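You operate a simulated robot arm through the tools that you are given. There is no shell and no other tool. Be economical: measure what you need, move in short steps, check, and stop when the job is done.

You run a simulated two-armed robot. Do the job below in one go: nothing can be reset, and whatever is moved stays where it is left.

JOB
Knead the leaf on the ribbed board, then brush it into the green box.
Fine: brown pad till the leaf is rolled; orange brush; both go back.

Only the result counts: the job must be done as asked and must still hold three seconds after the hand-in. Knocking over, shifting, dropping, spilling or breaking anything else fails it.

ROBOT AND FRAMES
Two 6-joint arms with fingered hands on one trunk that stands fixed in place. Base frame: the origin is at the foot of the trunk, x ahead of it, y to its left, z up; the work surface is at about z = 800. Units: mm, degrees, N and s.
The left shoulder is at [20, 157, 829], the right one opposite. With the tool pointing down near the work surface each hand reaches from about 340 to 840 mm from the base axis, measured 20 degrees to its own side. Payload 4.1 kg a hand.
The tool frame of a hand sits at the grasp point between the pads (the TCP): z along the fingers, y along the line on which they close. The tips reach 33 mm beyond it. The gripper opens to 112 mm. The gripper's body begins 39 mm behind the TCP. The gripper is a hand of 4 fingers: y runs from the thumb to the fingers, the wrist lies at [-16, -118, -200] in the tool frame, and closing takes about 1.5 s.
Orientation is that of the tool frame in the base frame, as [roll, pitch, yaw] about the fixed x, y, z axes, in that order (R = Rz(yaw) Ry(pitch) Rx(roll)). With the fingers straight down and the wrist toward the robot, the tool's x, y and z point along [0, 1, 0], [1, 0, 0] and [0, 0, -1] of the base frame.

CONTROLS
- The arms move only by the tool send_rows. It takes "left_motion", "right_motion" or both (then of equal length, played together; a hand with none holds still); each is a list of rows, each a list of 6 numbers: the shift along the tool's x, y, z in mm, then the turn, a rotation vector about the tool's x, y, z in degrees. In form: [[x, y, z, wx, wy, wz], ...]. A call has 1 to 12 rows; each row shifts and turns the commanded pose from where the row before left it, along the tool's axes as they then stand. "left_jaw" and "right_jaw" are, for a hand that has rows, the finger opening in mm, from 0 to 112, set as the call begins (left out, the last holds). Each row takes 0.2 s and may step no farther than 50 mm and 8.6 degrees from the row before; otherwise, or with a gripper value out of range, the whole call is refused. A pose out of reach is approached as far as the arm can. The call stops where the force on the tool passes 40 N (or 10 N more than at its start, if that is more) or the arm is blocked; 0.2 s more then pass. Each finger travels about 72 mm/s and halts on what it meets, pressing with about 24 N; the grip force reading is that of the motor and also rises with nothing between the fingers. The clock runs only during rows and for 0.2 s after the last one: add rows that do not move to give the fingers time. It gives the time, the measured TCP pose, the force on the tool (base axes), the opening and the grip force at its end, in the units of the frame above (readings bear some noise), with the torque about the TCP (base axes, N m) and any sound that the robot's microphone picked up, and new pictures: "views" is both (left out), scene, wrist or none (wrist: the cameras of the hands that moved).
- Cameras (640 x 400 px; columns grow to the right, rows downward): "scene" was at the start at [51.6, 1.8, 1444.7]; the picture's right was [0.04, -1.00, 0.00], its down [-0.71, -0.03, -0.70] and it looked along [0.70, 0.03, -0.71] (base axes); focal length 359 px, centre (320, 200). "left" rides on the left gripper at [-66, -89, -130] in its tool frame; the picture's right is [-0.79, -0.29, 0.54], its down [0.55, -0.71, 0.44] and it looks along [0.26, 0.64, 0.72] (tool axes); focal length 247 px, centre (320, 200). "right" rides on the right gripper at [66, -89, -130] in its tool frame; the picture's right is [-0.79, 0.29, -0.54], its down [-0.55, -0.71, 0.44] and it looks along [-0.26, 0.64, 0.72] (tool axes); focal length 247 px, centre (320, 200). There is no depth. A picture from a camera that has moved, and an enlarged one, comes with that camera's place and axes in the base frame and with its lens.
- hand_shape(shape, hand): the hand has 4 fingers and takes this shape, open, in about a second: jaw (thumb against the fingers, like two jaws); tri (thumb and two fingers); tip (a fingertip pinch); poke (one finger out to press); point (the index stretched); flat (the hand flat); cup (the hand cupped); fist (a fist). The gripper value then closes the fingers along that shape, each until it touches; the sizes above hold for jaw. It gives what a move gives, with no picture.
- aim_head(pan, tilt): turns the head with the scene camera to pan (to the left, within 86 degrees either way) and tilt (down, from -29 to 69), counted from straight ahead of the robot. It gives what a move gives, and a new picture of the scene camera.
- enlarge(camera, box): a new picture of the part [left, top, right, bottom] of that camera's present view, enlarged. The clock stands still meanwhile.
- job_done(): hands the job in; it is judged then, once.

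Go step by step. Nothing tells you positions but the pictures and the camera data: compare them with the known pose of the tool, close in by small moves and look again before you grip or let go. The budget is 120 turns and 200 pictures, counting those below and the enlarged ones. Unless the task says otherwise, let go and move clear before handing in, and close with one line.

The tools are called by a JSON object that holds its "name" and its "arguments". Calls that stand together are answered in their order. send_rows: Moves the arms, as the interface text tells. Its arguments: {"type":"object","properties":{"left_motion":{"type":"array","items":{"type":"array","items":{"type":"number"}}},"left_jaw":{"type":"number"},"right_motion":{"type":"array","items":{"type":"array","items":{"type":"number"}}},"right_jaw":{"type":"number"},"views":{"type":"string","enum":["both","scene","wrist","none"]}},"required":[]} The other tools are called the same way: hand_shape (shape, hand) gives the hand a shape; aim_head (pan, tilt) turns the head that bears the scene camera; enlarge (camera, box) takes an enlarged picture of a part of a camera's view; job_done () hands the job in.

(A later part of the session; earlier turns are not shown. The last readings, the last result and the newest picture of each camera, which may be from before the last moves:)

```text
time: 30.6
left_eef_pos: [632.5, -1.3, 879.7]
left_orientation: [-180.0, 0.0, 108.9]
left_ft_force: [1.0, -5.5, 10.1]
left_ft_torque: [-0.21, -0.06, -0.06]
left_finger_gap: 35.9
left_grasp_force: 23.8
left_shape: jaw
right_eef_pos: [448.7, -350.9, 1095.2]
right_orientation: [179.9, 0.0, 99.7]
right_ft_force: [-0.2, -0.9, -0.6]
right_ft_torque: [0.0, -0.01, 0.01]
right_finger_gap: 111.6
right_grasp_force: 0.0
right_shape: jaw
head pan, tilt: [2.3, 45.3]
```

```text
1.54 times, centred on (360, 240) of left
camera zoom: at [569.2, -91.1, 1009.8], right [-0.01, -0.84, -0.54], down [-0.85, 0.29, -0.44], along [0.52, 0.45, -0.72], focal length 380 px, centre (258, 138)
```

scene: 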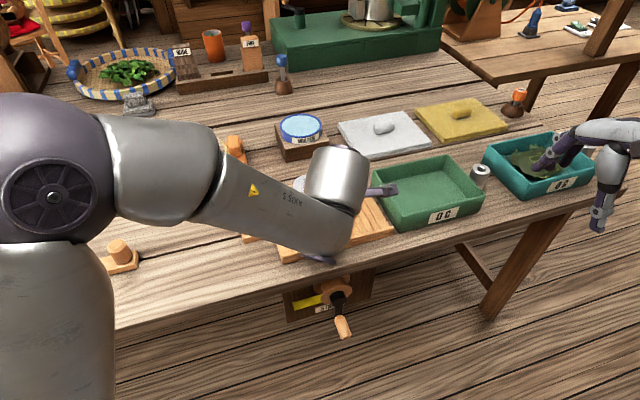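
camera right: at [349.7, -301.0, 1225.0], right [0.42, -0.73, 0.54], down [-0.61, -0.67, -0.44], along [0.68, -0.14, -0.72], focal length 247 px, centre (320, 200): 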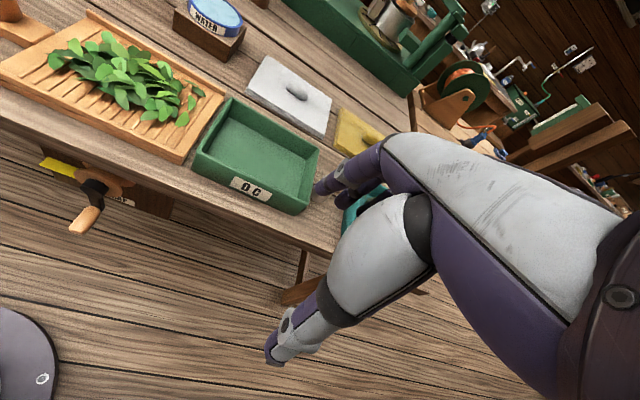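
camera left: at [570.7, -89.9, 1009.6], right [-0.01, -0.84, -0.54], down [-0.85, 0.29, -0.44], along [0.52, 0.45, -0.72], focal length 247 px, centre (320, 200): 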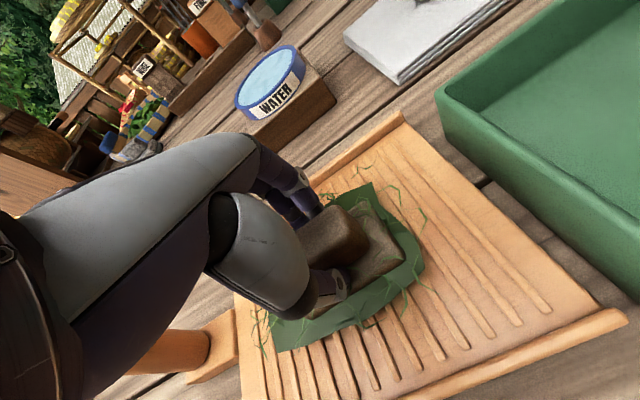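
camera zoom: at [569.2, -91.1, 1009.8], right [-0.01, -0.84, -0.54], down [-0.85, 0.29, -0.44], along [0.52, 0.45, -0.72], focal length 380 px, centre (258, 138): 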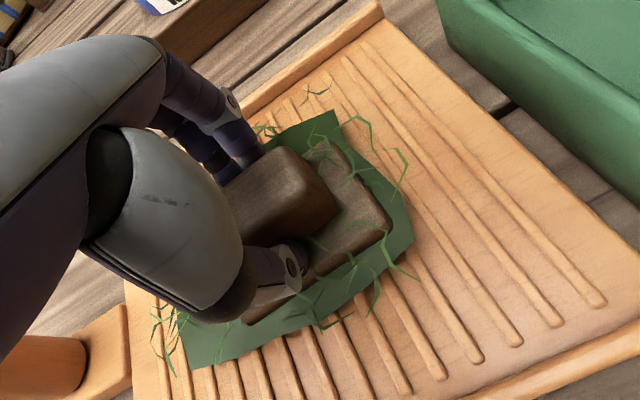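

The twists are thin and have stopped changing, so the leaf is rolled. I'll carry the pad back to its place.

{"name": "send_rows", "arguments": {"left_motion": [[0, 0, -40, 0, 0, 0], [0, 0, -40, 0, 0, 0], [38.8, 22.3, 0, 0, 0, 0], [38.8, 22.3, 0, 0, 0, 0], [38.8, 22.3, 0, 0, 0, 0], [38.8, 22.3, 0, 0, 0, 0], [38.8, 22.3, 0, 0, 0, 0], [38.8, 22.3, 0, 0, 0, 0], [38.8, 22.3, 0, 0, 0, 0], [38.8, 22.3, 0, 0, 0, 0], [8.2, 35.3, 32, 0, 0, 0], [8.2, 35.3, 33, 0, 0, 0]]}}

{"name": "enlarge", "arguments": {"camera": "scene", "box": [230, 150, 410, 270]}}

{"name": "enlarge", "arguments": {"camera": "scene", "box": [130, 110, 290, 210]}}

```text
time: 33.2
left_eef_pos: [758.6, 392.0, 895.0]
left_orientation: [-180.0, 0.1, 108.9]
left_ft_force: [-0.1, -0.4, -0.6]
left_ft_torque: [-0.04, 0.0, -0.04]
left_finger_gap: 35.1
left_grasp_force: 23.6
left_shape: jaw
right_eef_pos: [448.9, -350.6, 1097.6]
right_orientation: [179.9, 0.1, 99.8]
right_ft_force: [-0.5, -0.4, 0.1]
right_ft_torque: [0.0, -0.05, 0.03]
right_finger_gap: 111.8
right_grasp_force: 0.0
right_shape: jaw
head pan, tilt: [2.3, 45.3]
camera left: at [696.9, 300.3, 1024.4], right [-0.01, -0.84, -0.54], down [-0.85, 0.29, -0.44], along [0.52, 0.45, -0.72], focal length 247 px, centre (320, 200)
```

scene: 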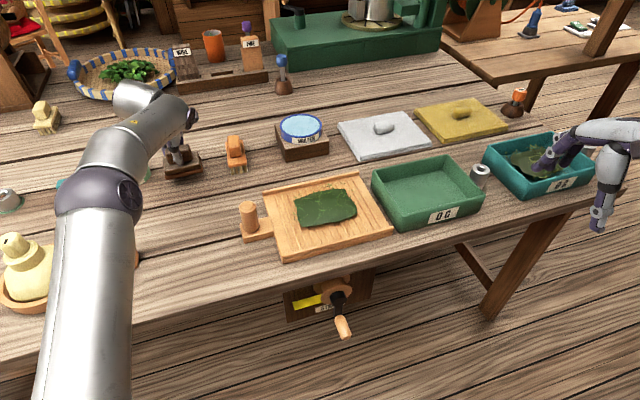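
left: 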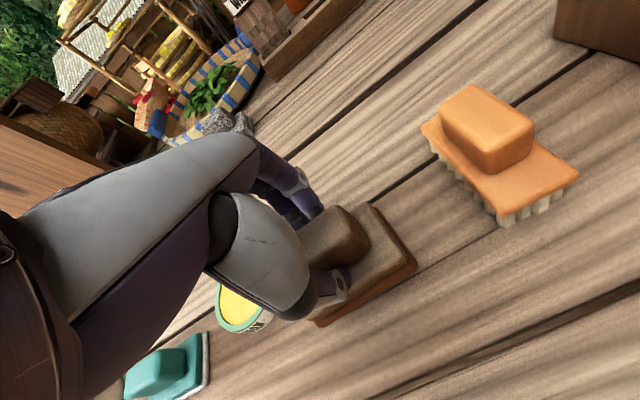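

```text
3.33 times, centred on (320, 210) of scene
camera zoom: at [51.0, 1.7, 1444.7], right [0.04, -1.0, 0.0], down [-0.71, -0.03, -0.7], along [0.7, 0.03, -0.71], focal length 1197 px, centre (320, 167)
```

zoom: 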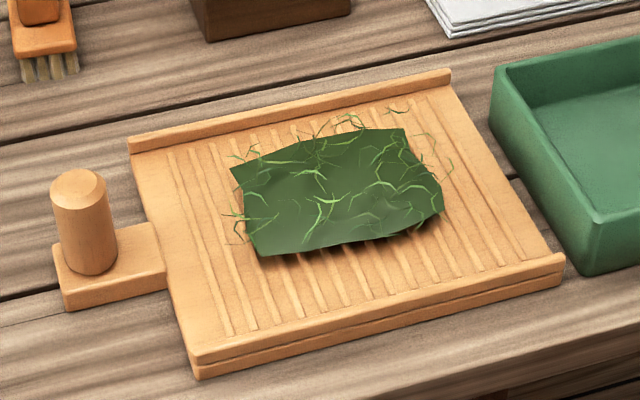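

```text
4.00 times, centred on (210, 160) of scene
camera zoom: at [51.0, 1.7, 1444.7], right [0.04, -1.0, 0.0], down [-0.71, -0.03, -0.7], along [0.7, 0.03, -0.71], focal length 1437 px, centre (760, 360)
```

zoom: 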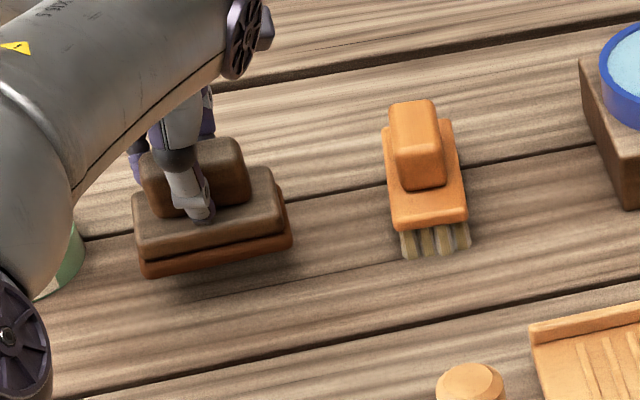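

The rolled mat sits on the board. I'll lower the pad onto its original spot and check it before letting go.

{"name": "send_rows", "arguments": {"left_motion": [[-4.3, 1.7, 0, 0, 0, 0], [0, 0, 14, 0, 0, 0], [0, 0, 12, 0, 0, 0], [0, 0, 3.5, 0, 0, 0], [0, 0, 0, 0, 0, 0]], "views": "none"}}

{"name": "enlarge", "arguments": {"camera": "scene", "box": [130, 110, 290, 210]}}

```text
time: 34.4
left_eef_pos: [765.5, 387.2, 864.6]
left_orientation: [-180.0, -0.1, 109.1]
left_ft_force: [-0.5, 0.3, -1.0]
left_ft_torque: [0.01, -0.04, -0.01]
left_finger_gap: 35.3
left_grasp_force: 24.4
left_shape: jaw
right_eef_pos: [449.2, -350.5, 1096.4]
right_orientation: [-179.9, 0.0, 99.8]
right_ft_force: [0.7, -0.8, 0.4]
right_ft_torque: [-0.03, 0.03, -0.01]
right_finger_gap: 111.7
right_grasp_force: 0.1
right_shape: jaw
head pan, tilt: [2.3, 45.3]
```

```text
4.00 times, centred on (210, 160) of scene
camera zoom: at [51.7, 1.8, 1444.7], right [0.04, -1.0, 0.0], down [-0.71, -0.03, -0.7], along [0.7, 0.03, -0.71], focal length 1437 px, centre (760, 360)
```

zoom: 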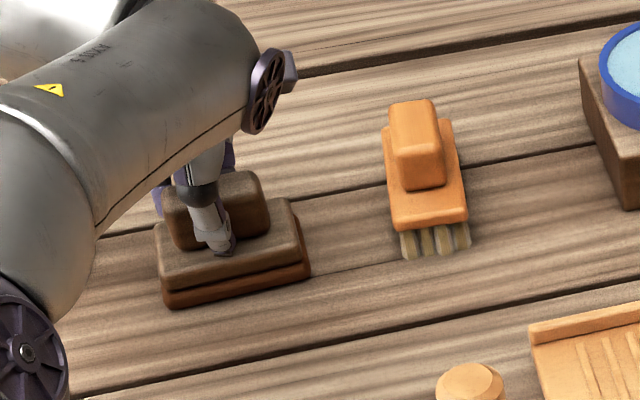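

It's about 4 mm too far out. I'll fix that, then touch down.

{"name": "send_rows", "arguments": {"left_motion": [[2.3, -3.6, 0, 0, 0, 0], [0, 0, 0, 0, 0, 0], [0, 0, 0.7, 0, 0, 0], [0, 0, 0, 0, 0, 0]], "views": "none"}}

{"name": "enlarge", "arguments": {"camera": "scene", "box": [130, 110, 290, 210]}}

```text
time: 35.4
left_eef_pos: [760.5, 389.2, 864.7]
left_orientation: [-179.9, 0.0, 109.0]
left_ft_force: [-0.3, -0.2, -1.8]
left_ft_torque: [-0.05, 0.03, -0.02]
left_finger_gap: 35.1
left_grasp_force: 23.7
left_shape: jaw
right_eef_pos: [449.1, -351.2, 1096.1]
right_orientation: [180.0, -0.1, 99.8]
right_ft_force: [-0.4, 0.4, 0.1]
right_ft_torque: [0.0, 0.01, 0.01]
right_finger_gap: 111.6
right_grasp_force: 0.1
right_shape: jaw
head pan, tilt: [2.3, 45.3]
```

```text
4.00 times, centred on (210, 160) of scene
camera zoom: at [51.7, 1.8, 1444.7], right [0.04, -1.0, 0.0], down [-0.71, -0.03, -0.7], along [0.7, 0.03, -0.71], focal length 1437 px, centre (760, 360)
```

zoom: 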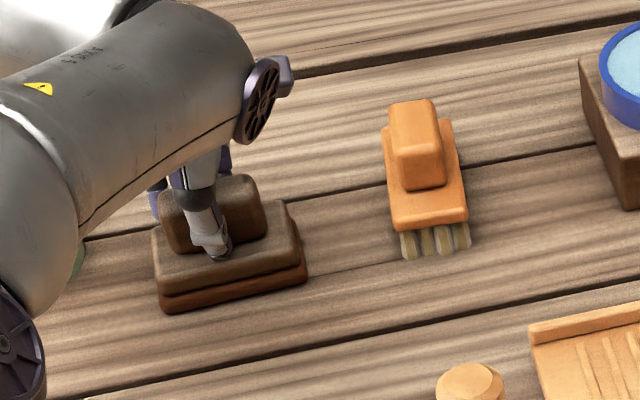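

That's within about 2 mm. I'll lower it the last bit until it touches.

{"name": "send_rows", "arguments": {"left_motion": [[0, 0, 0.7, 0, 0, 0], [0, 0, 0.7, 0, 0, 0], [0, 0, 0, 0, 0, 0]], "views": "none"}}

```text
time: 36.2
left_eef_pos: [760.3, 388.9, 864.6]
left_orientation: [179.9, 0.0, 109.0]
left_ft_force: [-1.1, -1.2, 6.8]
left_ft_torque: [0.03, -0.04, 0.0]
left_finger_gap: 35.5
left_grasp_force: 24.0
left_shape: jaw
right_eef_pos: [449.0, -350.8, 1096.2]
right_orientation: [180.0, 0.0, 99.8]
right_ft_force: [-0.1, -0.3, -0.1]
right_ft_torque: [0.01, -0.03, 0.0]
right_finger_gap: 111.5
right_grasp_force: 0.2
right_shape: jaw
head pan, tilt: [2.3, 45.3]
```

The pad is touching the table, so I'll release it and back straight up.

{"name": "send_rows", "arguments": {"left_motion": [[0, 0, -0.5, 0, 0, 0], [0, 0, 0, 0, 0, 0], [0, 0, 0, 0, 0, 0], [0, 0, 0, 0, 0, 0], [0, 0, -15, 0, 0, 0], [0, 0, -25, 0, 0, 0], [0, -30, -20, 0, 0, 0]], "left_jaw": 80}}

{"name": "enlarge", "arguments": {"camera": "left", "box": [330, 20, 630, 240]}}

{"name": "enlarge", "arguments": {"camera": "scene", "box": [130, 110, 290, 210]}}

```text
time: 37.8
left_eef_pos: [730.5, 377.0, 923.5]
left_orientation: [180.0, -0.1, 109.0]
left_ft_force: [0.2, -1.6, -0.7]
left_ft_torque: [0.03, 0.04, 0.01]
left_finger_gap: 79.8
left_grasp_force: 0.0
left_shape: jaw
right_eef_pos: [449.4, -350.9, 1095.8]
right_orientation: [180.0, 0.0, 99.8]
right_ft_force: [0.3, 0.3, 0.5]
right_ft_torque: [0.0, 0.08, 0.0]
right_finger_gap: 111.5
right_grasp_force: 0.1
right_shape: jaw
head pan, tilt: [2.3, 45.3]
camera left: at [668.8, 287.2, 1052.5], right [-0.01, -0.84, -0.54], down [-0.85, 0.29, -0.44], along [0.52, 0.45, -0.72], focal length 247 px, centre (320, 200)
```

scene: 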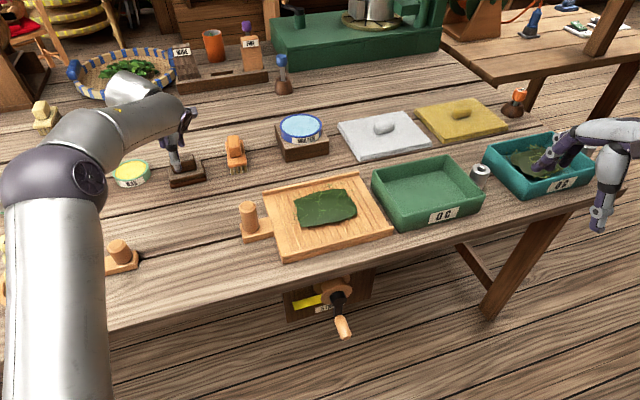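
left: 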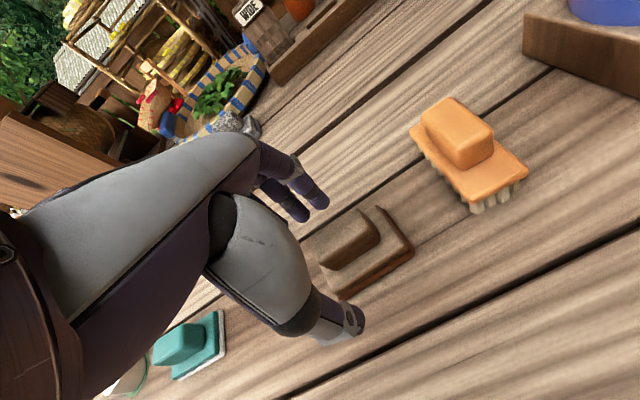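

```text
1.82 times, centred on (480, 130) of left
camera zoom: at [668.8, 287.2, 1052.5], right [-0.01, -0.84, -0.54], down [-0.85, 0.29, -0.44], along [0.52, 0.45, -0.72], focal length 449 px, centre (29, 327)
```

zoom: 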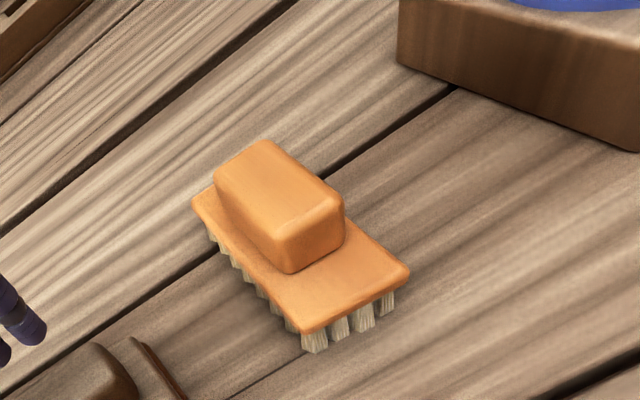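

```text
4.00 times, centred on (210, 160) of scene
camera zoom: at [52.0, 1.9, 1444.7], right [0.04, -1.0, 0.0], down [-0.71, -0.03, -0.7], along [0.7, 0.03, -0.71], focal length 1437 px, centre (760, 360)
```

zoom: 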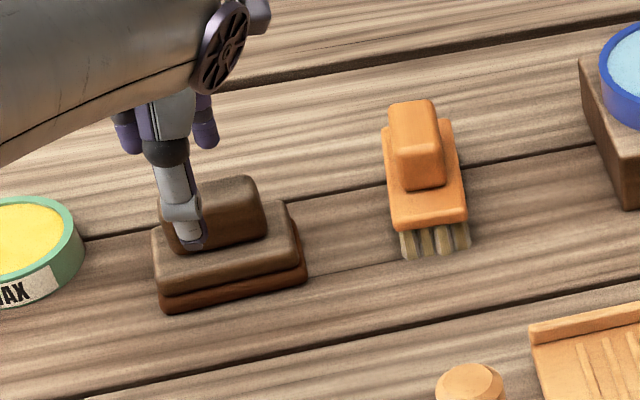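

The pad is back in place. The brush handle measures about 55 × 30 mm, with its centre near (833, 267) and its top near z 868, at the edge of my reach. I'll grip it lengthwise with a slight forward tilt, approaching step by step.

{"name": "send_rows", "arguments": {"left_motion": [[-45, 5.5, 2.8, 0, 0, 0], [-45, 5.5, 2.8, 0, 0, 0], [-45, 5.5, 2.8, 0, 0, 0], [0, 0, 0, -5, 0, 0], [0, 0, 0, -5, 0, 0]], "left_jaw": 90}}

{"name": "enlarge", "arguments": {"camera": "left", "box": [250, 100, 490, 320]}}

```text
time: 39.0
left_eef_pos: [789.4, 254.1, 915.3]
left_orientation: [170.0, 0.0, 109.0]
left_ft_force: [0.6, -1.0, 0.3]
left_ft_torque: [0.02, 0.0, 0.04]
left_finger_gap: 90.0
left_grasp_force: 0.0
left_shape: jaw
left hand out of reach, approached as far as the arm can: row 3
right_eef_pos: [449.4, -351.6, 1096.0]
right_orientation: [-180.0, 0.1, 99.8]
right_ft_force: [-0.5, 0.1, 0.0]
right_ft_torque: [0.05, 0.02, 0.02]
right_finger_gap: 111.7
right_grasp_force: 0.1
right_shape: jaw
head pan, tilt: [2.3, 45.3]
camera left: at [705.8, 156.1, 1026.5], right [0.08, -0.81, -0.58], down [-0.77, 0.32, -0.55], along [0.63, 0.49, -0.6], focal length 247 px, centre (320, 200)
```

scene: 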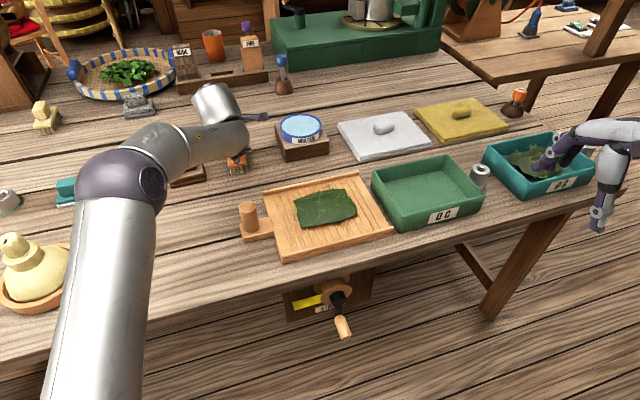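
left: 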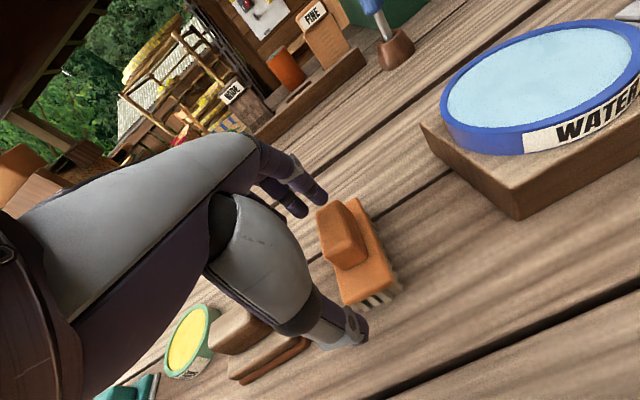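

```text
1.82 times, centred on (370, 210) of left
camera zoom: at [705.8, 156.1, 1026.5], right [0.08, -0.81, -0.58], down [-0.77, 0.32, -0.55], along [0.63, 0.49, -0.6], focal length 449 px, centre (229, 182)
```

zoom: 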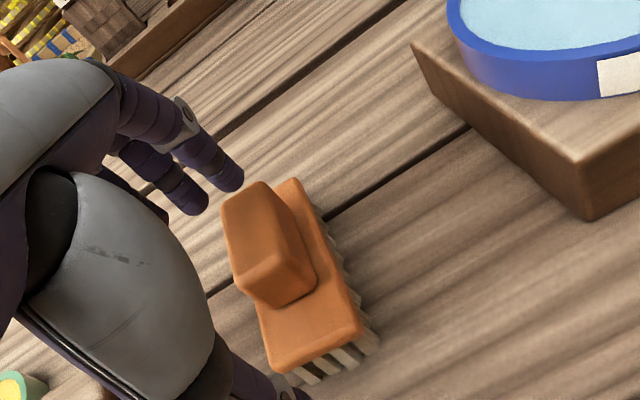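

I'm near the brush at the limit of reach. I'll tilt to 15° and move over the handle.

{"name": "send_rows", "arguments": {"left_motion": [[0, 0, 0, -5, 0, 0], [-1.2, 18.2, 10, 0, 0, 0], [-1.2, 18.2, 10, 0, 0, 0], [0, 0, 0, 0, 0, 0]], "left_jaw": 78}}

{"name": "enlarge", "arguments": {"camera": "left", "box": [230, 120, 430, 360]}}

{"name": "enlarge", "arguments": {"camera": "scene", "box": [180, 80, 300, 190]}}

```text
time: 40.0
left_eef_pos: [826.2, 265.6, 904.3]
left_orientation: [165.0, 0.0, 109.0]
left_ft_force: [-0.9, 0.0, 0.0]
left_ft_torque: [-0.03, 0.03, -0.02]
left_finger_gap: 78.2
left_grasp_force: 0.0
left_shape: jaw
right_eef_pos: [450.0, -350.9, 1095.3]
right_orientation: [180.0, 0.0, 99.9]
right_ft_force: [-0.4, 0.4, 0.2]
right_ft_torque: [0.0, 0.01, 0.0]
right_finger_gap: 111.7
right_grasp_force: 0.2
right_shape: jaw
head pan, tilt: [2.3, 45.3]
camera left: at [735.7, 164.7, 1006.4], right [0.13, -0.79, -0.59], down [-0.72, 0.34, -0.6], along [0.68, 0.51, -0.53], focal length 247 px, centre (320, 200)
```

scene: 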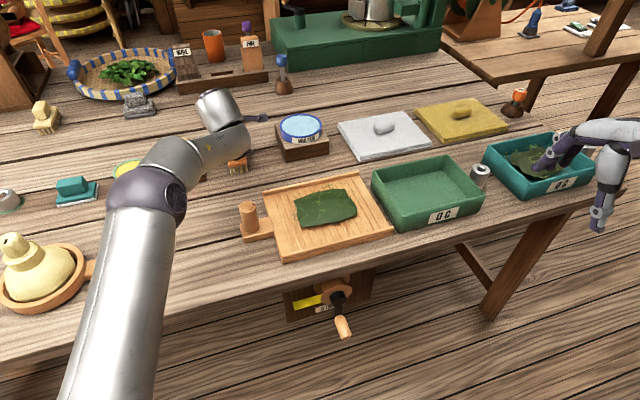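
left: 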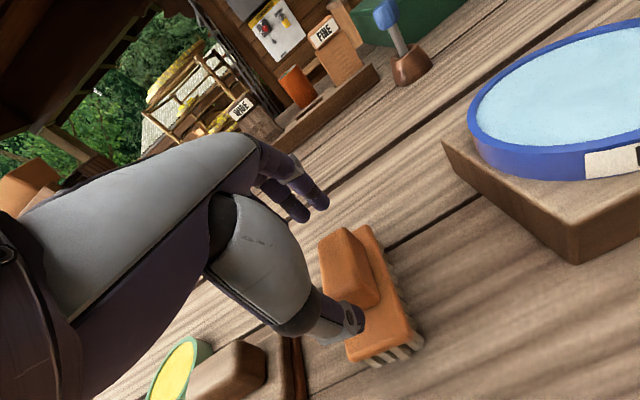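

```text
1.67 times, centred on (330, 240) of left
camera zoom: at [735.7, 164.7, 1006.4], right [0.13, -0.79, -0.59], down [-0.72, 0.34, -0.6], along [0.68, 0.51, -0.53], focal length 412 px, centre (303, 133)
```

zoom: 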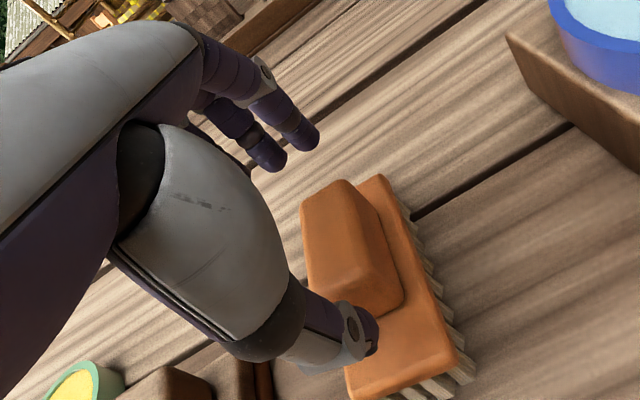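

```text
3.64 times, centred on (240, 135) of scene
camera zoom: at [51.6, 1.8, 1444.7], right [0.04, -1.0, 0.0], down [-0.71, -0.03, -0.7], along [0.7, 0.03, -0.71], focal length 1306 px, centre (611, 436)
```

zoom: 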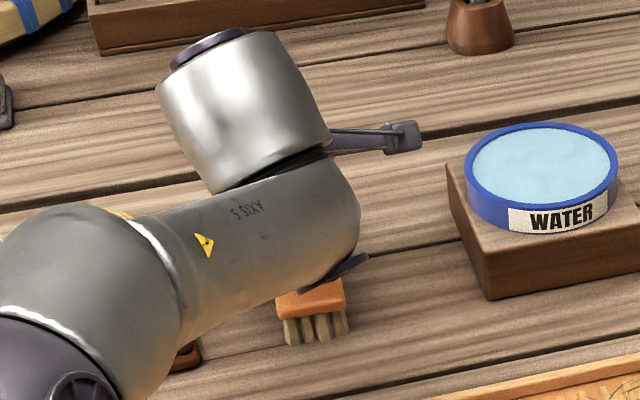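

It lines up with the handle. I'll go straight down to z ≈ 872.

{"name": "send_rows", "arguments": {"left_motion": [[0, -3.2, 15.5, 0, 0, 0], [0, -3.2, 11.5, 0, 0, 0], [0, -1, 4, 0, 0, 0], [0, 0, 0, 0, 0, 0]], "views": "wrist"}}

{"name": "enlarge", "arguments": {"camera": "left", "box": [230, 120, 430, 360]}}

```text
time: 41.0
left_eef_pos: [830.4, 266.5, 883.6]
left_orientation: [164.2, 0.3, 109.1]
left_ft_force: [-1.9, -0.2, 6.0]
left_ft_torque: [-0.08, 0.28, -0.05]
left_finger_gap: 78.2
left_grasp_force: 0.1
left_shape: jaw
right_eef_pos: [448.8, -351.2, 1096.6]
right_orientation: [180.0, 0.0, 99.7]
right_ft_force: [-0.9, -2.1, 0.2]
right_ft_torque: [0.01, -0.04, -0.01]
right_finger_gap: 111.6
right_grasp_force: 0.0
right_shape: jaw
head pan, tilt: [2.3, 45.3]
stopped in row 4 (left hand): the force on the tool passed its limit at 42 N (the readings are from after the stop); the commanded pose is now the measured one
camera left: at [737.1, 165.3, 983.7], right [0.14, -0.79, -0.59], down [-0.71, 0.34, -0.62], along [0.69, 0.51, -0.52], focal length 247 px, centre (320, 200)
```

left: 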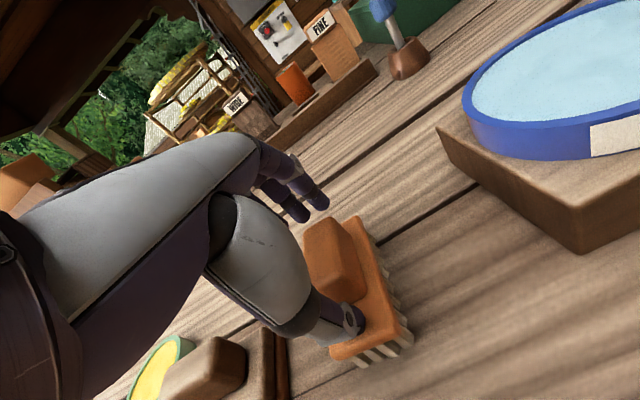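

```text
1.67 times, centred on (330, 240) of left
camera zoom: at [737.1, 165.3, 983.7], right [0.14, -0.79, -0.59], down [-0.71, 0.34, -0.62], along [0.69, 0.51, -0.52], focal length 412 px, centre (303, 133)
```

zoom: 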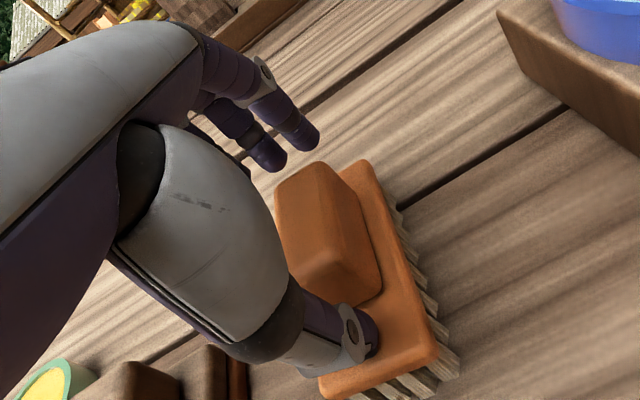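

The thumb met the brush's base at z ≈ 841, higher than I judged. I'll rise a little, cut the tilt to 10° and narrow the gap so both sides overlap the handle well.

{"name": "send_rows", "arguments": {"left_motion": [[0, 2, -6, 0, 0, 0], [0, 0, 0, 5.5, 0, 0], [0, 0, 0, 0, 0, 0], [0, 0, 0, 0, 0, 0]], "left_jaw": 68, "views": "wrist"}}

{"name": "enlarge", "arguments": {"camera": "left", "box": [230, 120, 430, 360]}}

```text
time: 42.0
left_eef_pos: [830.4, 265.2, 887.7]
left_orientation: [169.8, 0.2, 108.9]
left_ft_force: [-0.3, 0.0, -0.4]
left_ft_torque: [-0.04, -0.02, 0.0]
left_finger_gap: 68.3
left_grasp_force: 0.1
left_shape: jaw
right_eef_pos: [449.0, -351.7, 1096.5]
right_orientation: [179.9, 0.1, 99.7]
right_ft_force: [0.1, 0.2, 0.4]
right_ft_torque: [-0.02, 0.01, 0.03]
right_finger_gap: 111.7
right_grasp_force: 0.0
right_shape: jaw
head pan, tilt: [2.3, 45.3]
camera left: at [747.1, 168.6, 999.7], right [0.08, -0.81, -0.58], down [-0.77, 0.32, -0.56], along [0.64, 0.49, -0.6], focal length 247 px, centre (320, 200)
```

left: 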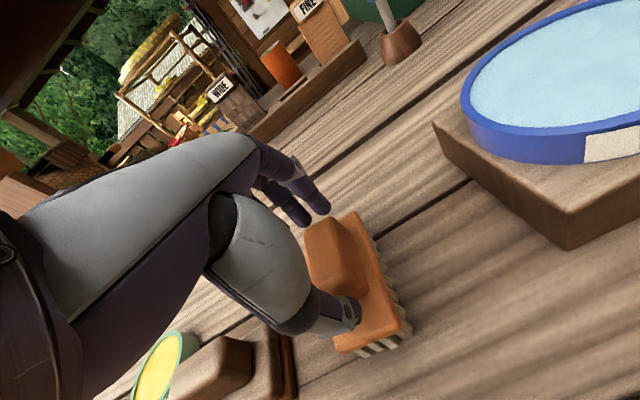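

```text
1.67 times, centred on (330, 240) of left
camera zoom: at [747.1, 168.6, 999.7], right [0.08, -0.81, -0.58], down [-0.77, 0.32, -0.56], along [0.64, 0.49, -0.6], focal length 412 px, centre (303, 133)
```

zoom: 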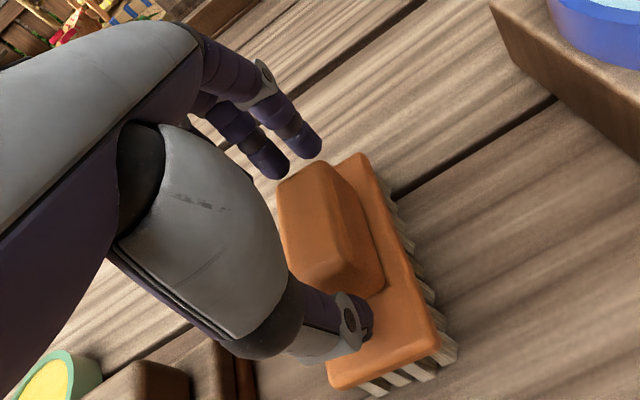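

The brush hasn't moved. I'll go down gently to z ≈ 879 and then close.

{"name": "send_rows", "arguments": {"left_motion": [[0, -0.7, 4, 0, 0, 0], [0, -0.5, 3, 0, 0, 0], [0, -0.2, 1, 0, 0, 0]], "views": "none"}}

```text
time: 42.8
left_eef_pos: [831.8, 266.5, 881.3]
left_orientation: [169.6, 0.2, 109.0]
left_ft_force: [-0.1, 0.7, 0.1]
left_ft_torque: [-0.01, -0.02, 0.01]
left_finger_gap: 68.2
left_grasp_force: 0.0
left_shape: jaw
right_eef_pos: [449.6, -351.2, 1095.9]
right_orientation: [-180.0, 0.0, 99.8]
right_ft_force: [-0.2, 0.0, -0.1]
right_ft_torque: [-0.03, -0.01, -0.01]
right_finger_gap: 111.8
right_grasp_force: 0.2
right_shape: jaw
head pan, tilt: [2.3, 45.3]
```

{"name": "send_rows", "arguments": {"left_motion": [[0, -0.4, 2, 0, 0, 0], [0, -0.2, 1, 0, 0, 0]], "views": "none"}}

```text
time: 43.4
left_eef_pos: [830.3, 266.4, 878.9]
left_orientation: [169.6, 0.4, 109.0]
left_ft_force: [-2.1, -1.4, 7.8]
left_ft_torque: [-0.16, 0.34, 0.0]
left_finger_gap: 68.2
left_grasp_force: 0.0
left_shape: jaw
right_eef_pos: [449.6, -351.7, 1096.0]
right_orientation: [179.9, 0.0, 99.9]
right_ft_force: [-0.1, -0.4, -0.3]
right_ft_torque: [0.03, -0.01, -0.03]
right_finger_gap: 111.5
right_grasp_force: 0.0
right_shape: jaw
head pan, tilt: [2.3, 45.3]
```

The thumb rests on the base and the fingertips overlap the handle by about 16 mm. I'll close now.

{"name": "send_rows", "arguments": {"left_motion": [[0, 0.1, -0.7, 0, 0, 0], [0, 0, 0, 0, 0, 0], [0, 0, 0, 0, 0, 0], [0, 0, 0, 0, 0, 0], [0, 0, 0, 0, 0, 0], [0, 0, 0, 0, 0, 0]], "left_jaw": 30}}

{"name": "enlarge", "arguments": {"camera": "left", "box": [230, 120, 430, 360]}}

```text
time: 44.8
left_eef_pos: [831.1, 267.9, 877.2]
left_orientation: [169.7, 0.2, 109.0]
left_ft_force: [-1.5, -0.7, 2.1]
left_ft_torque: [-0.06, 0.15, 0.01]
left_finger_gap: 55.7
left_grasp_force: 24.5
left_shape: jaw
right_eef_pos: [448.7, -351.4, 1095.1]
right_orientation: [180.0, 0.1, 99.8]
right_ft_force: [-1.5, -0.2, -0.2]
right_ft_torque: [-0.05, 0.03, 0.02]
right_finger_gap: 111.6
right_grasp_force: 0.0
right_shape: jaw
head pan, tilt: [2.3, 45.3]
camera left: at [747.1, 168.6, 989.1], right [0.08, -0.81, -0.58], down [-0.77, 0.32, -0.56], along [0.64, 0.49, -0.6], focal length 247 px, centre (320, 200)
```

scene: 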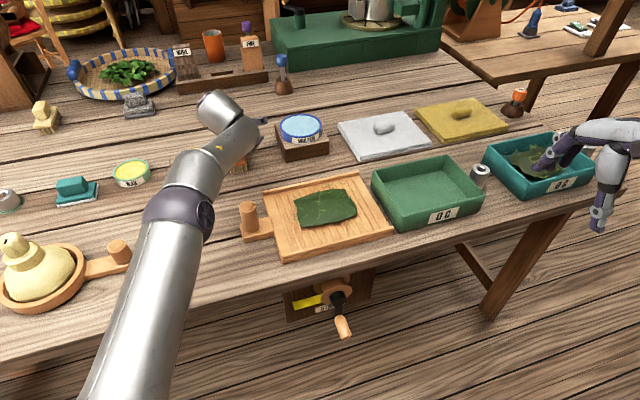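
left: 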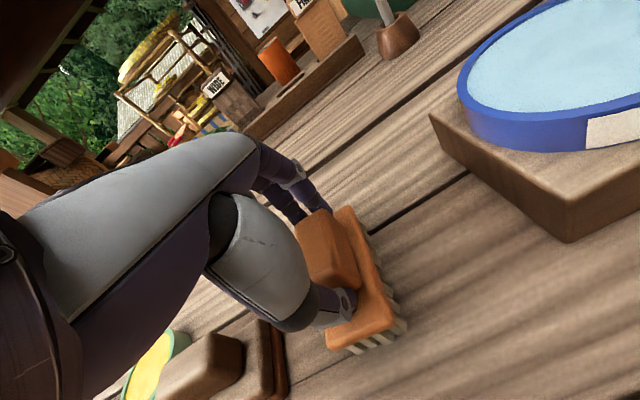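

```text
1.67 times, centred on (330, 240) of left
camera zoom: at [747.1, 168.6, 989.1], right [0.08, -0.81, -0.58], down [-0.77, 0.32, -0.56], along [0.64, 0.49, -0.6], focal length 412 px, centre (303, 133)
```

zoom: 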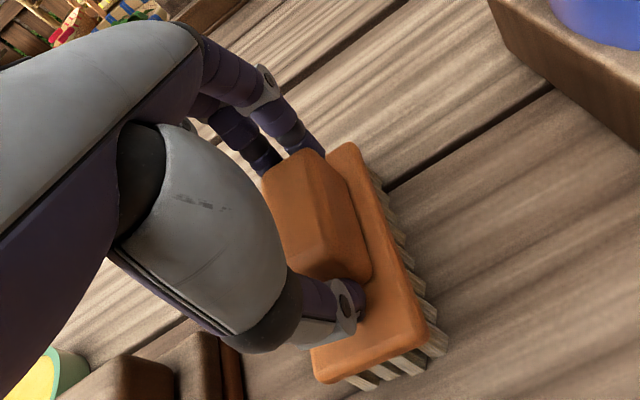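

The brush is gripped at 55.7 mm, and its home pose is TCP (831, 267, 877.5), roll 169.7, yaw 109. I'll lift it a little and pull back toward me.

{"name": "send_rows", "arguments": {"left_motion": [[0, 1.7, -9.8, 0, 0, 0], [0, -15, -20, 0, 0, 0], [0, -25, -25, 0, 0, 0], [0, -25, -25, 0, 0, 0]]}}

{"name": "enlarge", "arguments": {"camera": "left", "box": [230, 120, 430, 360]}}

{"name": "enlarge", "arguments": {"camera": "scene", "box": [180, 90, 300, 190]}}

```text
time: 45.8
left_eef_pos: [758.7, 241.5, 946.0]
left_orientation: [169.5, 0.2, 108.9]
left_ft_force: [-0.3, 0.0, -1.6]
left_ft_torque: [-0.02, 0.0, -0.01]
left_finger_gap: 55.3
left_grasp_force: 24.1
left_shape: jaw
right_eef_pos: [450.1, -351.8, 1095.3]
right_orientation: [180.0, 0.0, 99.8]
right_ft_force: [0.7, 0.3, 0.0]
right_ft_torque: [0.01, 0.03, 0.03]
right_finger_gap: 112.0
right_grasp_force: 0.1
right_shape: jaw
head pan, tilt: [2.3, 45.3]
camera left: at [674.0, 143.9, 1056.0], right [0.08, -0.81, -0.58], down [-0.77, 0.32, -0.56], along [0.64, 0.49, -0.6], focal length 247 px, centre (320, 200)
```

scene: 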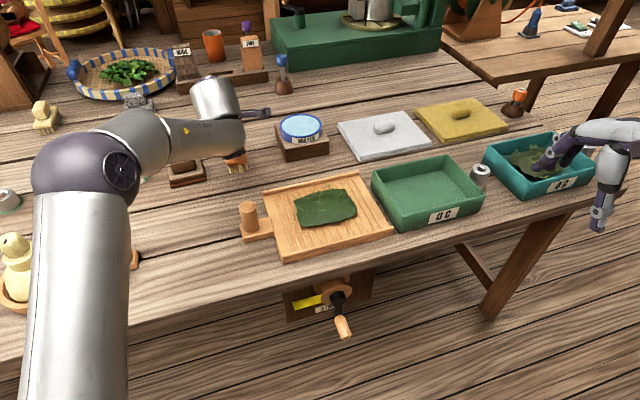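
left: 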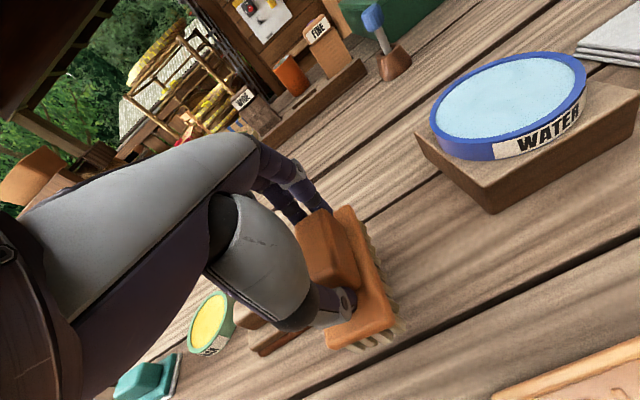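

```text
1.67 times, centred on (330, 240) of left
camera zoom: at [674.0, 143.9, 1056.0], right [0.08, -0.81, -0.58], down [-0.77, 0.32, -0.56], along [0.64, 0.49, -0.6], focal length 412 px, centre (303, 133)
```

zoom: 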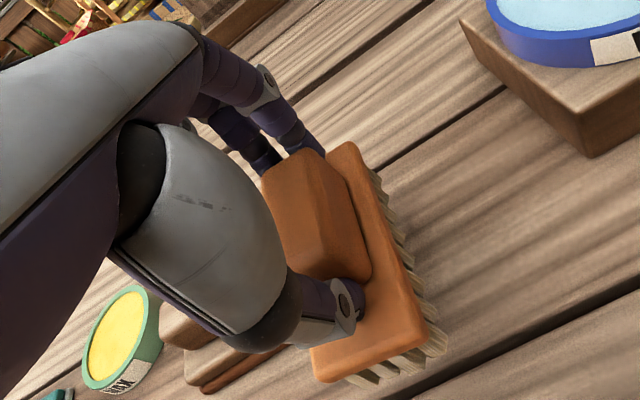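

```text
4.00 times, centred on (240, 140) of scene
camera zoom: at [52.1, 1.9, 1444.7], right [0.04, -1.0, 0.0], down [-0.71, -0.03, -0.7], along [0.7, 0.03, -0.71], focal length 1437 px, centre (640, 440)
```

zoom: 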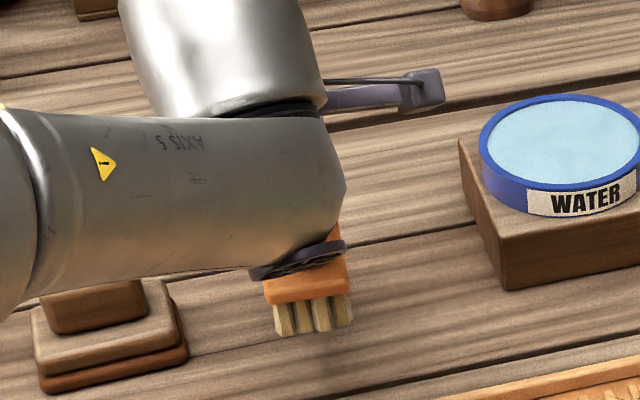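

The brush came up cleanly; its bristles are 77.5 mm below the TCP. I'll bring it over the left edge of the leaf, ready to sweep right toward the green box.

{"name": "send_rows", "arguments": {"left_motion": [[-14.9, -37, -14.5, 0, 0, 0], [-14.9, -37, -14.5, 0, 0, 0], [-14.9, -37, -14.5, 0, 0, 0], [-14.9, -37, -14.5, 0, 0, 0], [-14.9, -37, -14.5, 0, 0, 0]]}}

```text
time: 47.0
left_eef_pos: [599.6, 107.9, 983.7]
left_orientation: [169.6, 0.2, 109.0]
left_ft_force: [-0.7, -0.5, -1.3]
left_ft_torque: [-0.04, 0.01, 0.01]
left_finger_gap: 55.3
left_grasp_force: 24.2
left_shape: jaw
right_eef_pos: [449.3, -350.5, 1096.3]
right_orientation: [180.0, 0.0, 99.8]
right_ft_force: [-0.3, -0.2, 0.6]
right_ft_torque: [-0.05, 0.02, -0.01]
right_finger_gap: 111.6
right_grasp_force: 0.0
right_shape: jaw
head pan, tilt: [2.3, 45.3]
camera left: at [514.7, 10.5, 1095.2], right [0.08, -0.81, -0.58], down [-0.77, 0.32, -0.56], along [0.64, 0.49, -0.6], focal length 247 px, centre (320, 200)
```

scene: 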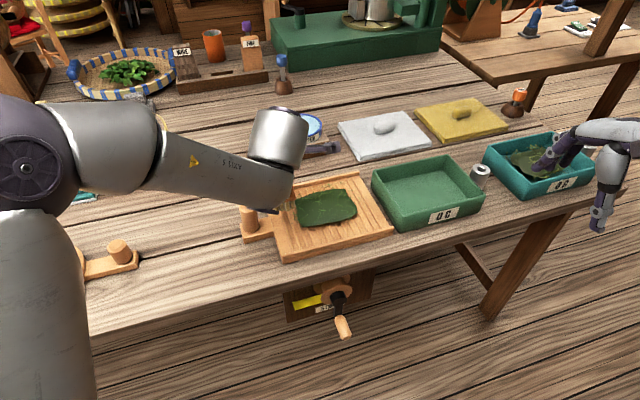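
left: 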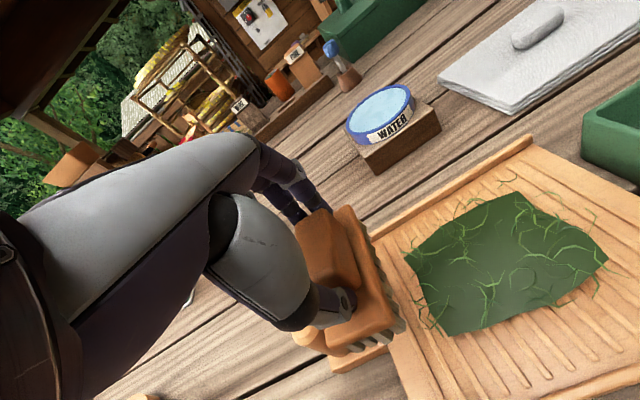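

{"name": "send_rows", "arguments": {"left_motion": [[0, -5.2, 29.5, 0, 0, 0], [0, -5.2, 29.5, 0, 0, 0], [0, -3.8, 21.7, 0, 0, 0], [0, -0.5, 3, 0, 0, 0], [0, -0.3, 2, 0, 0, 0]]}}

```text
time: 48.1
left_eef_pos: [599.8, 107.7, 896.6]
left_orientation: [169.7, 0.2, 109.0]
left_ft_force: [-0.5, 0.0, -1.2]
left_ft_torque: [0.01, 0.0, -0.01]
left_finger_gap: 55.3
left_grasp_force: 24.6
left_shape: jaw
right_eef_pos: [449.0, -350.2, 1097.4]
right_orientation: [-179.9, 0.0, 99.8]
right_ft_force: [0.5, 0.5, -0.1]
right_ft_torque: [0.02, 0.04, 0.04]
right_finger_gap: 111.7
right_grasp_force: 0.2
right_shape: jaw
head pan, tilt: [2.3, 45.3]
camera left: at [515.4, 10.2, 1008.2], right [0.08, -0.81, -0.58], down [-0.77, 0.32, -0.56], along [0.64, 0.49, -0.6], focal length 247 px, centre (320, 200)
```

scene: 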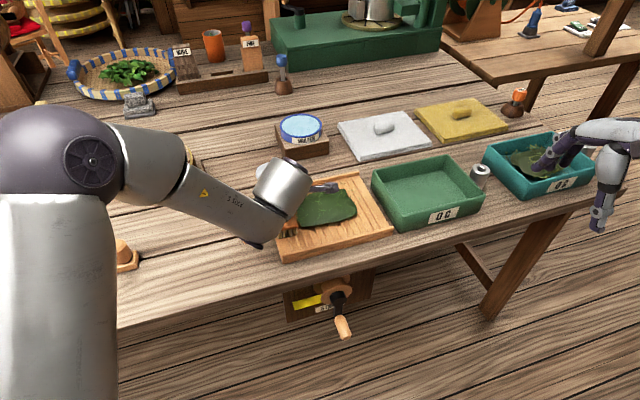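
left: 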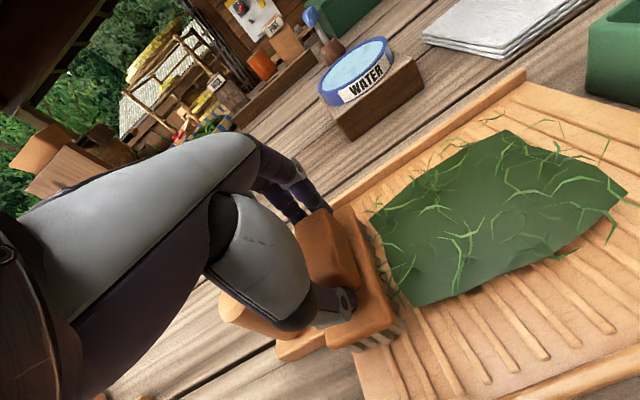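

{"name": "send_rows", "arguments": {"left_motion": [[0, -0.3, 2, 0, 0, 0], [0, -0.3, 2, 0, 0, 0], [0, 0, 0, 0, 0, 0]], "views": "none"}}

```text
time: 49.0
left_eef_pos: [599.3, 108.7, 893.2]
left_orientation: [169.5, 0.4, 109.0]
left_ft_force: [0.6, -0.1, 6.2]
left_ft_torque: [-0.13, 0.32, -0.01]
left_finger_gap: 55.3
left_grasp_force: 24.0
left_shape: jaw
right_eef_pos: [449.9, -350.6, 1097.2]
right_orientation: [-180.0, 0.1, 99.7]
right_ft_force: [-0.7, 0.2, 0.0]
right_ft_torque: [0.01, 0.0, -0.01]
right_finger_gap: 111.6
right_grasp_force: 0.1
right_shape: jaw
head pan, tilt: [2.3, 45.3]
```

The bristles touch the board lightly at 6 N. I'll sweep right 60 mm and watch the leaf.

{"name": "send_rows", "arguments": {"left_motion": [[-12, 0, 0, 0, 0, 0], [-12, 0, 0, 0, 0, 0], [-12, 0, 0, 0, 0, 0], [-12, 0, 0, 0, 0, 0], [-12, 0, 0, 0, 0, 0]]}}

```text
time: 50.1
left_eef_pos: [617.6, 51.4, 893.2]
left_orientation: [169.7, 0.1, 109.1]
left_ft_force: [-0.4, 1.9, 4.0]
left_ft_torque: [0.01, 0.12, -0.05]
left_finger_gap: 55.2
left_grasp_force: 24.1
left_shape: jaw
right_eef_pos: [448.6, -350.9, 1096.2]
right_orientation: [-179.9, 0.0, 99.8]
right_ft_force: [-0.8, -0.4, 0.1]
right_ft_torque: [-0.01, 0.01, 0.01]
right_finger_gap: 111.7
right_grasp_force: 0.1
right_shape: jaw
head pan, tilt: [2.3, 45.3]
camera left: at [534.5, -46.3, 1004.8], right [0.08, -0.81, -0.58], down [-0.77, 0.32, -0.56], along [0.64, 0.49, -0.6], focal length 247 px, centre (320, 200)
```

scene: 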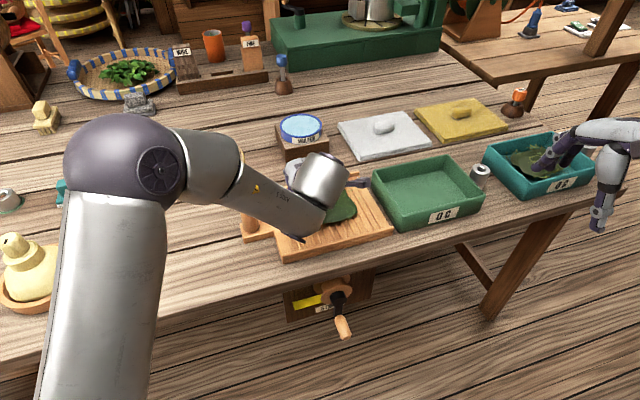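
left: 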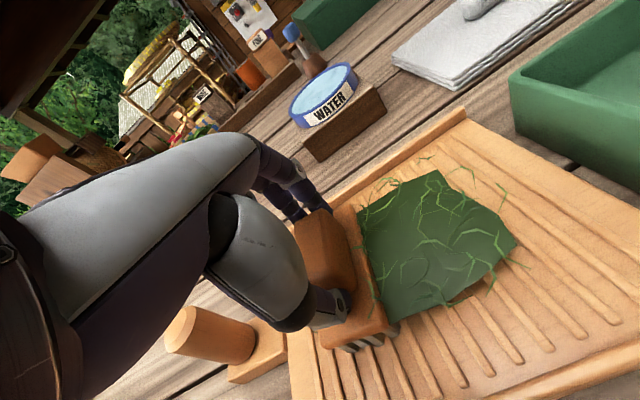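

{"name": "send_rows", "arguments": {"left_motion": [[-12, 0, 0, 0, 0, 0], [-12, 0, 0, 0, 0, 0], [-12, 0, 0, 0, 0, 0], [-12, 0, 0, 0, 0, 0], [-12, 0, 0, 0, 0, 0]]}}

```text
time: 51.4
left_eef_pos: [637.6, -5.1, 894.4]
left_orientation: [169.7, 0.2, 109.0]
left_ft_force: [-0.2, 3.8, 7.5]
left_ft_torque: [0.08, 0.17, -0.08]
left_finger_gap: 55.0
left_grasp_force: 23.3
left_shape: jaw
right_eef_pos: [449.5, -351.2, 1096.3]
right_orientation: [180.0, -0.1, 99.8]
right_ft_force: [0.4, 0.4, 0.2]
right_ft_torque: [0.0, 0.01, 0.0]
right_finger_gap: 112.0
right_grasp_force: 0.0
right_shape: jaw
head pan, tilt: [2.3, 45.3]
camera left: at [554.2, -103.1, 1004.5], right [0.08, -0.81, -0.58], down [-0.77, 0.32, -0.56], along [0.64, 0.49, -0.6], focal length 247 px, centre (320, 200)
```

scene: 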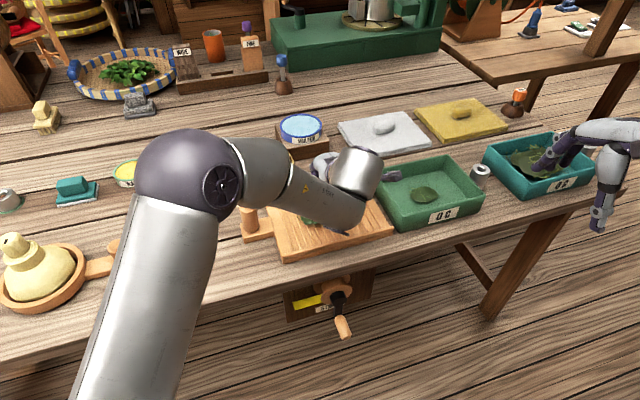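
left: 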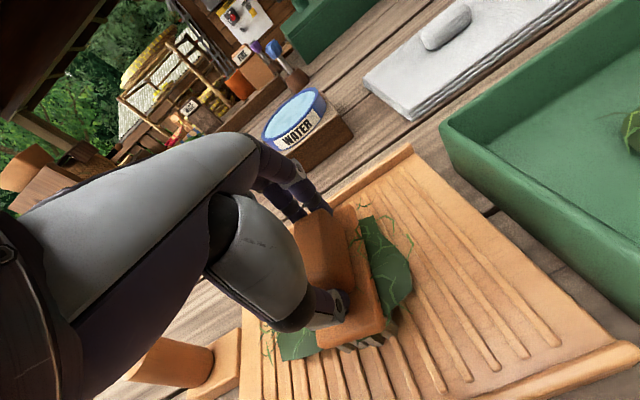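

The leaf is moving: part of it already lies in the green box. I'll carry on to near the board's right edge, stopping short of the box wall.

{"name": "send_rows", "arguments": {"left_motion": [[-12, 0, 0, 0, 0, 0], [-12, 0, 0, 0, 0, 0], [-12, 0, 0, 0, 0, 0], [-12, 0, 0, 0, 0, 0]]}}

```text
time: 52.4
left_eef_pos: [652.4, -50.9, 892.1]
left_orientation: [169.6, 0.2, 109.0]
left_ft_force: [-0.5, 2.8, 6.3]
left_ft_torque: [0.02, 0.16, -0.08]
left_finger_gap: 55.1
left_grasp_force: 23.9
left_shape: jaw
right_eef_pos: [448.6, -351.5, 1095.9]
right_orientation: [180.0, 0.0, 99.7]
right_ft_force: [0.1, -0.1, 0.4]
right_ft_torque: [0.0, -0.03, 0.0]
right_finger_gap: 111.6
right_grasp_force: 0.0
right_shape: jaw
head pan, tilt: [2.3, 45.3]
camera left: at [569.7, -148.6, 1004.6], right [0.08, -0.81, -0.58], down [-0.77, 0.32, -0.56], along [0.64, 0.49, -0.6], focal length 247 px, centre (320, 200)
```

scene: 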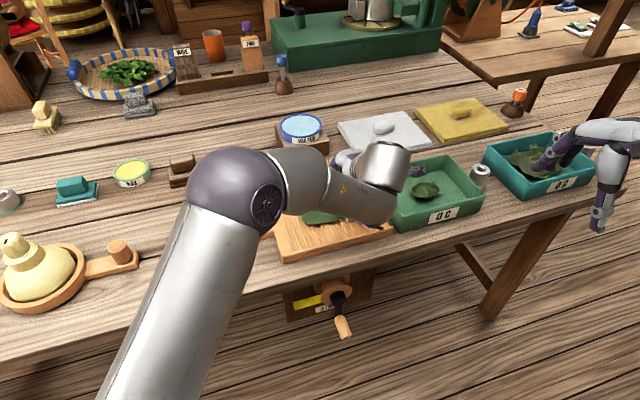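
left: 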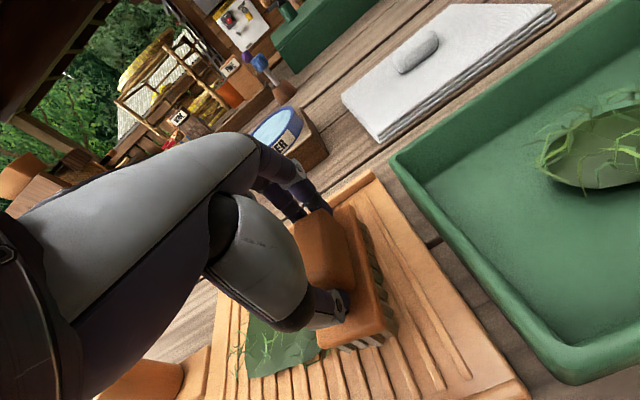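

More of it is in the box. I'll lift, go back left and look at what remains.

{"name": "send_rows", "arguments": {"left_motion": [[0, 5.2, -29.5, 0, 0, 0], [40, 0, 0, 0, 0, 0], [40, 0, 0, 0, 0, 0], [40, 0, 0, 0, 0, 0], [36, 0, 0, 0, 0, 0]]}}

{"name": "enlarge", "arguments": {"camera": "scene", "box": [230, 140, 500, 280]}}

```text
time: 53.5
left_eef_pos: [602.4, 97.2, 922.0]
left_orientation: [169.8, 0.3, 109.0]
left_ft_force: [0.0, 0.4, -1.2]
left_ft_torque: [-0.01, -0.02, 0.04]
left_finger_gap: 55.2
left_grasp_force: 24.2
left_shape: jaw
right_eef_pos: [448.8, -352.0, 1096.6]
right_orientation: [-179.9, 0.0, 99.8]
right_ft_force: [0.0, -1.5, 0.3]
right_ft_torque: [0.04, -0.04, 0.01]
right_finger_gap: 111.8
right_grasp_force: 0.0
right_shape: jaw
head pan, tilt: [2.3, 45.3]
camera left: at [518.9, -0.4, 1033.5], right [0.08, -0.81, -0.58], down [-0.77, 0.32, -0.56], along [0.64, 0.49, -0.6], focal length 247 px, centre (320, 200)
```

scene: 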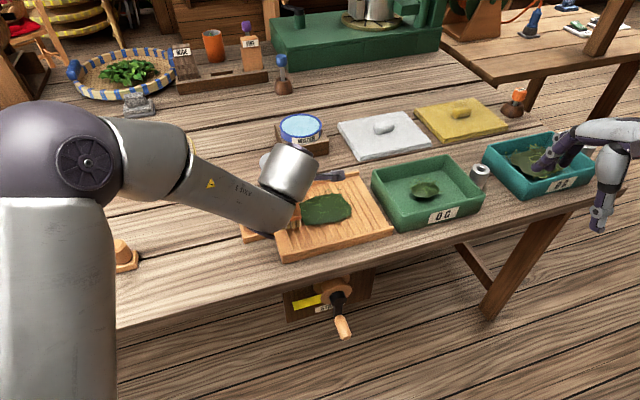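
left: 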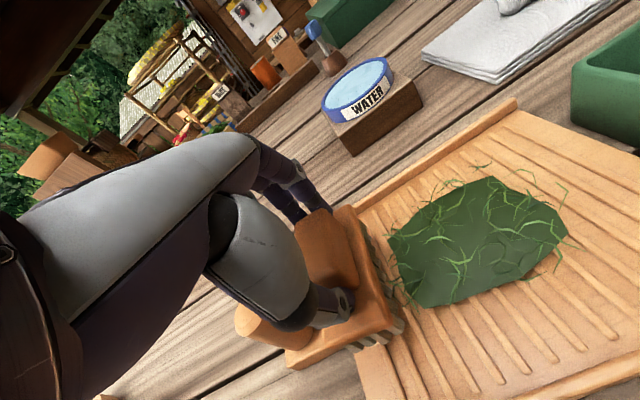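

```text
2.37 times, centred on (365, 210) of scene
camera zoom: at [51.8, 1.3, 1444.7], right [0.04, -1.0, 0.0], down [-0.71, -0.03, -0.7], along [0.7, 0.03, -0.71], focal length 851 px, centre (213, 176)
```

zoom: 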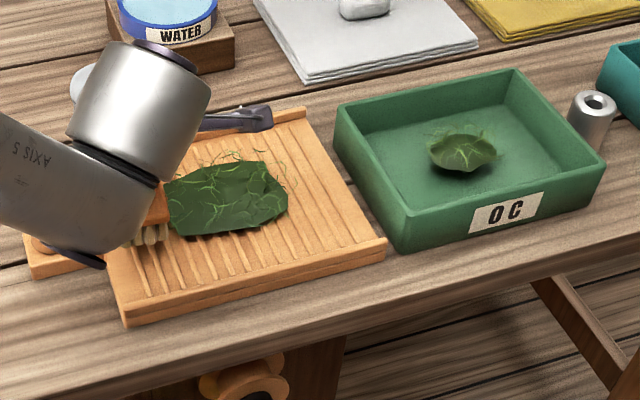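

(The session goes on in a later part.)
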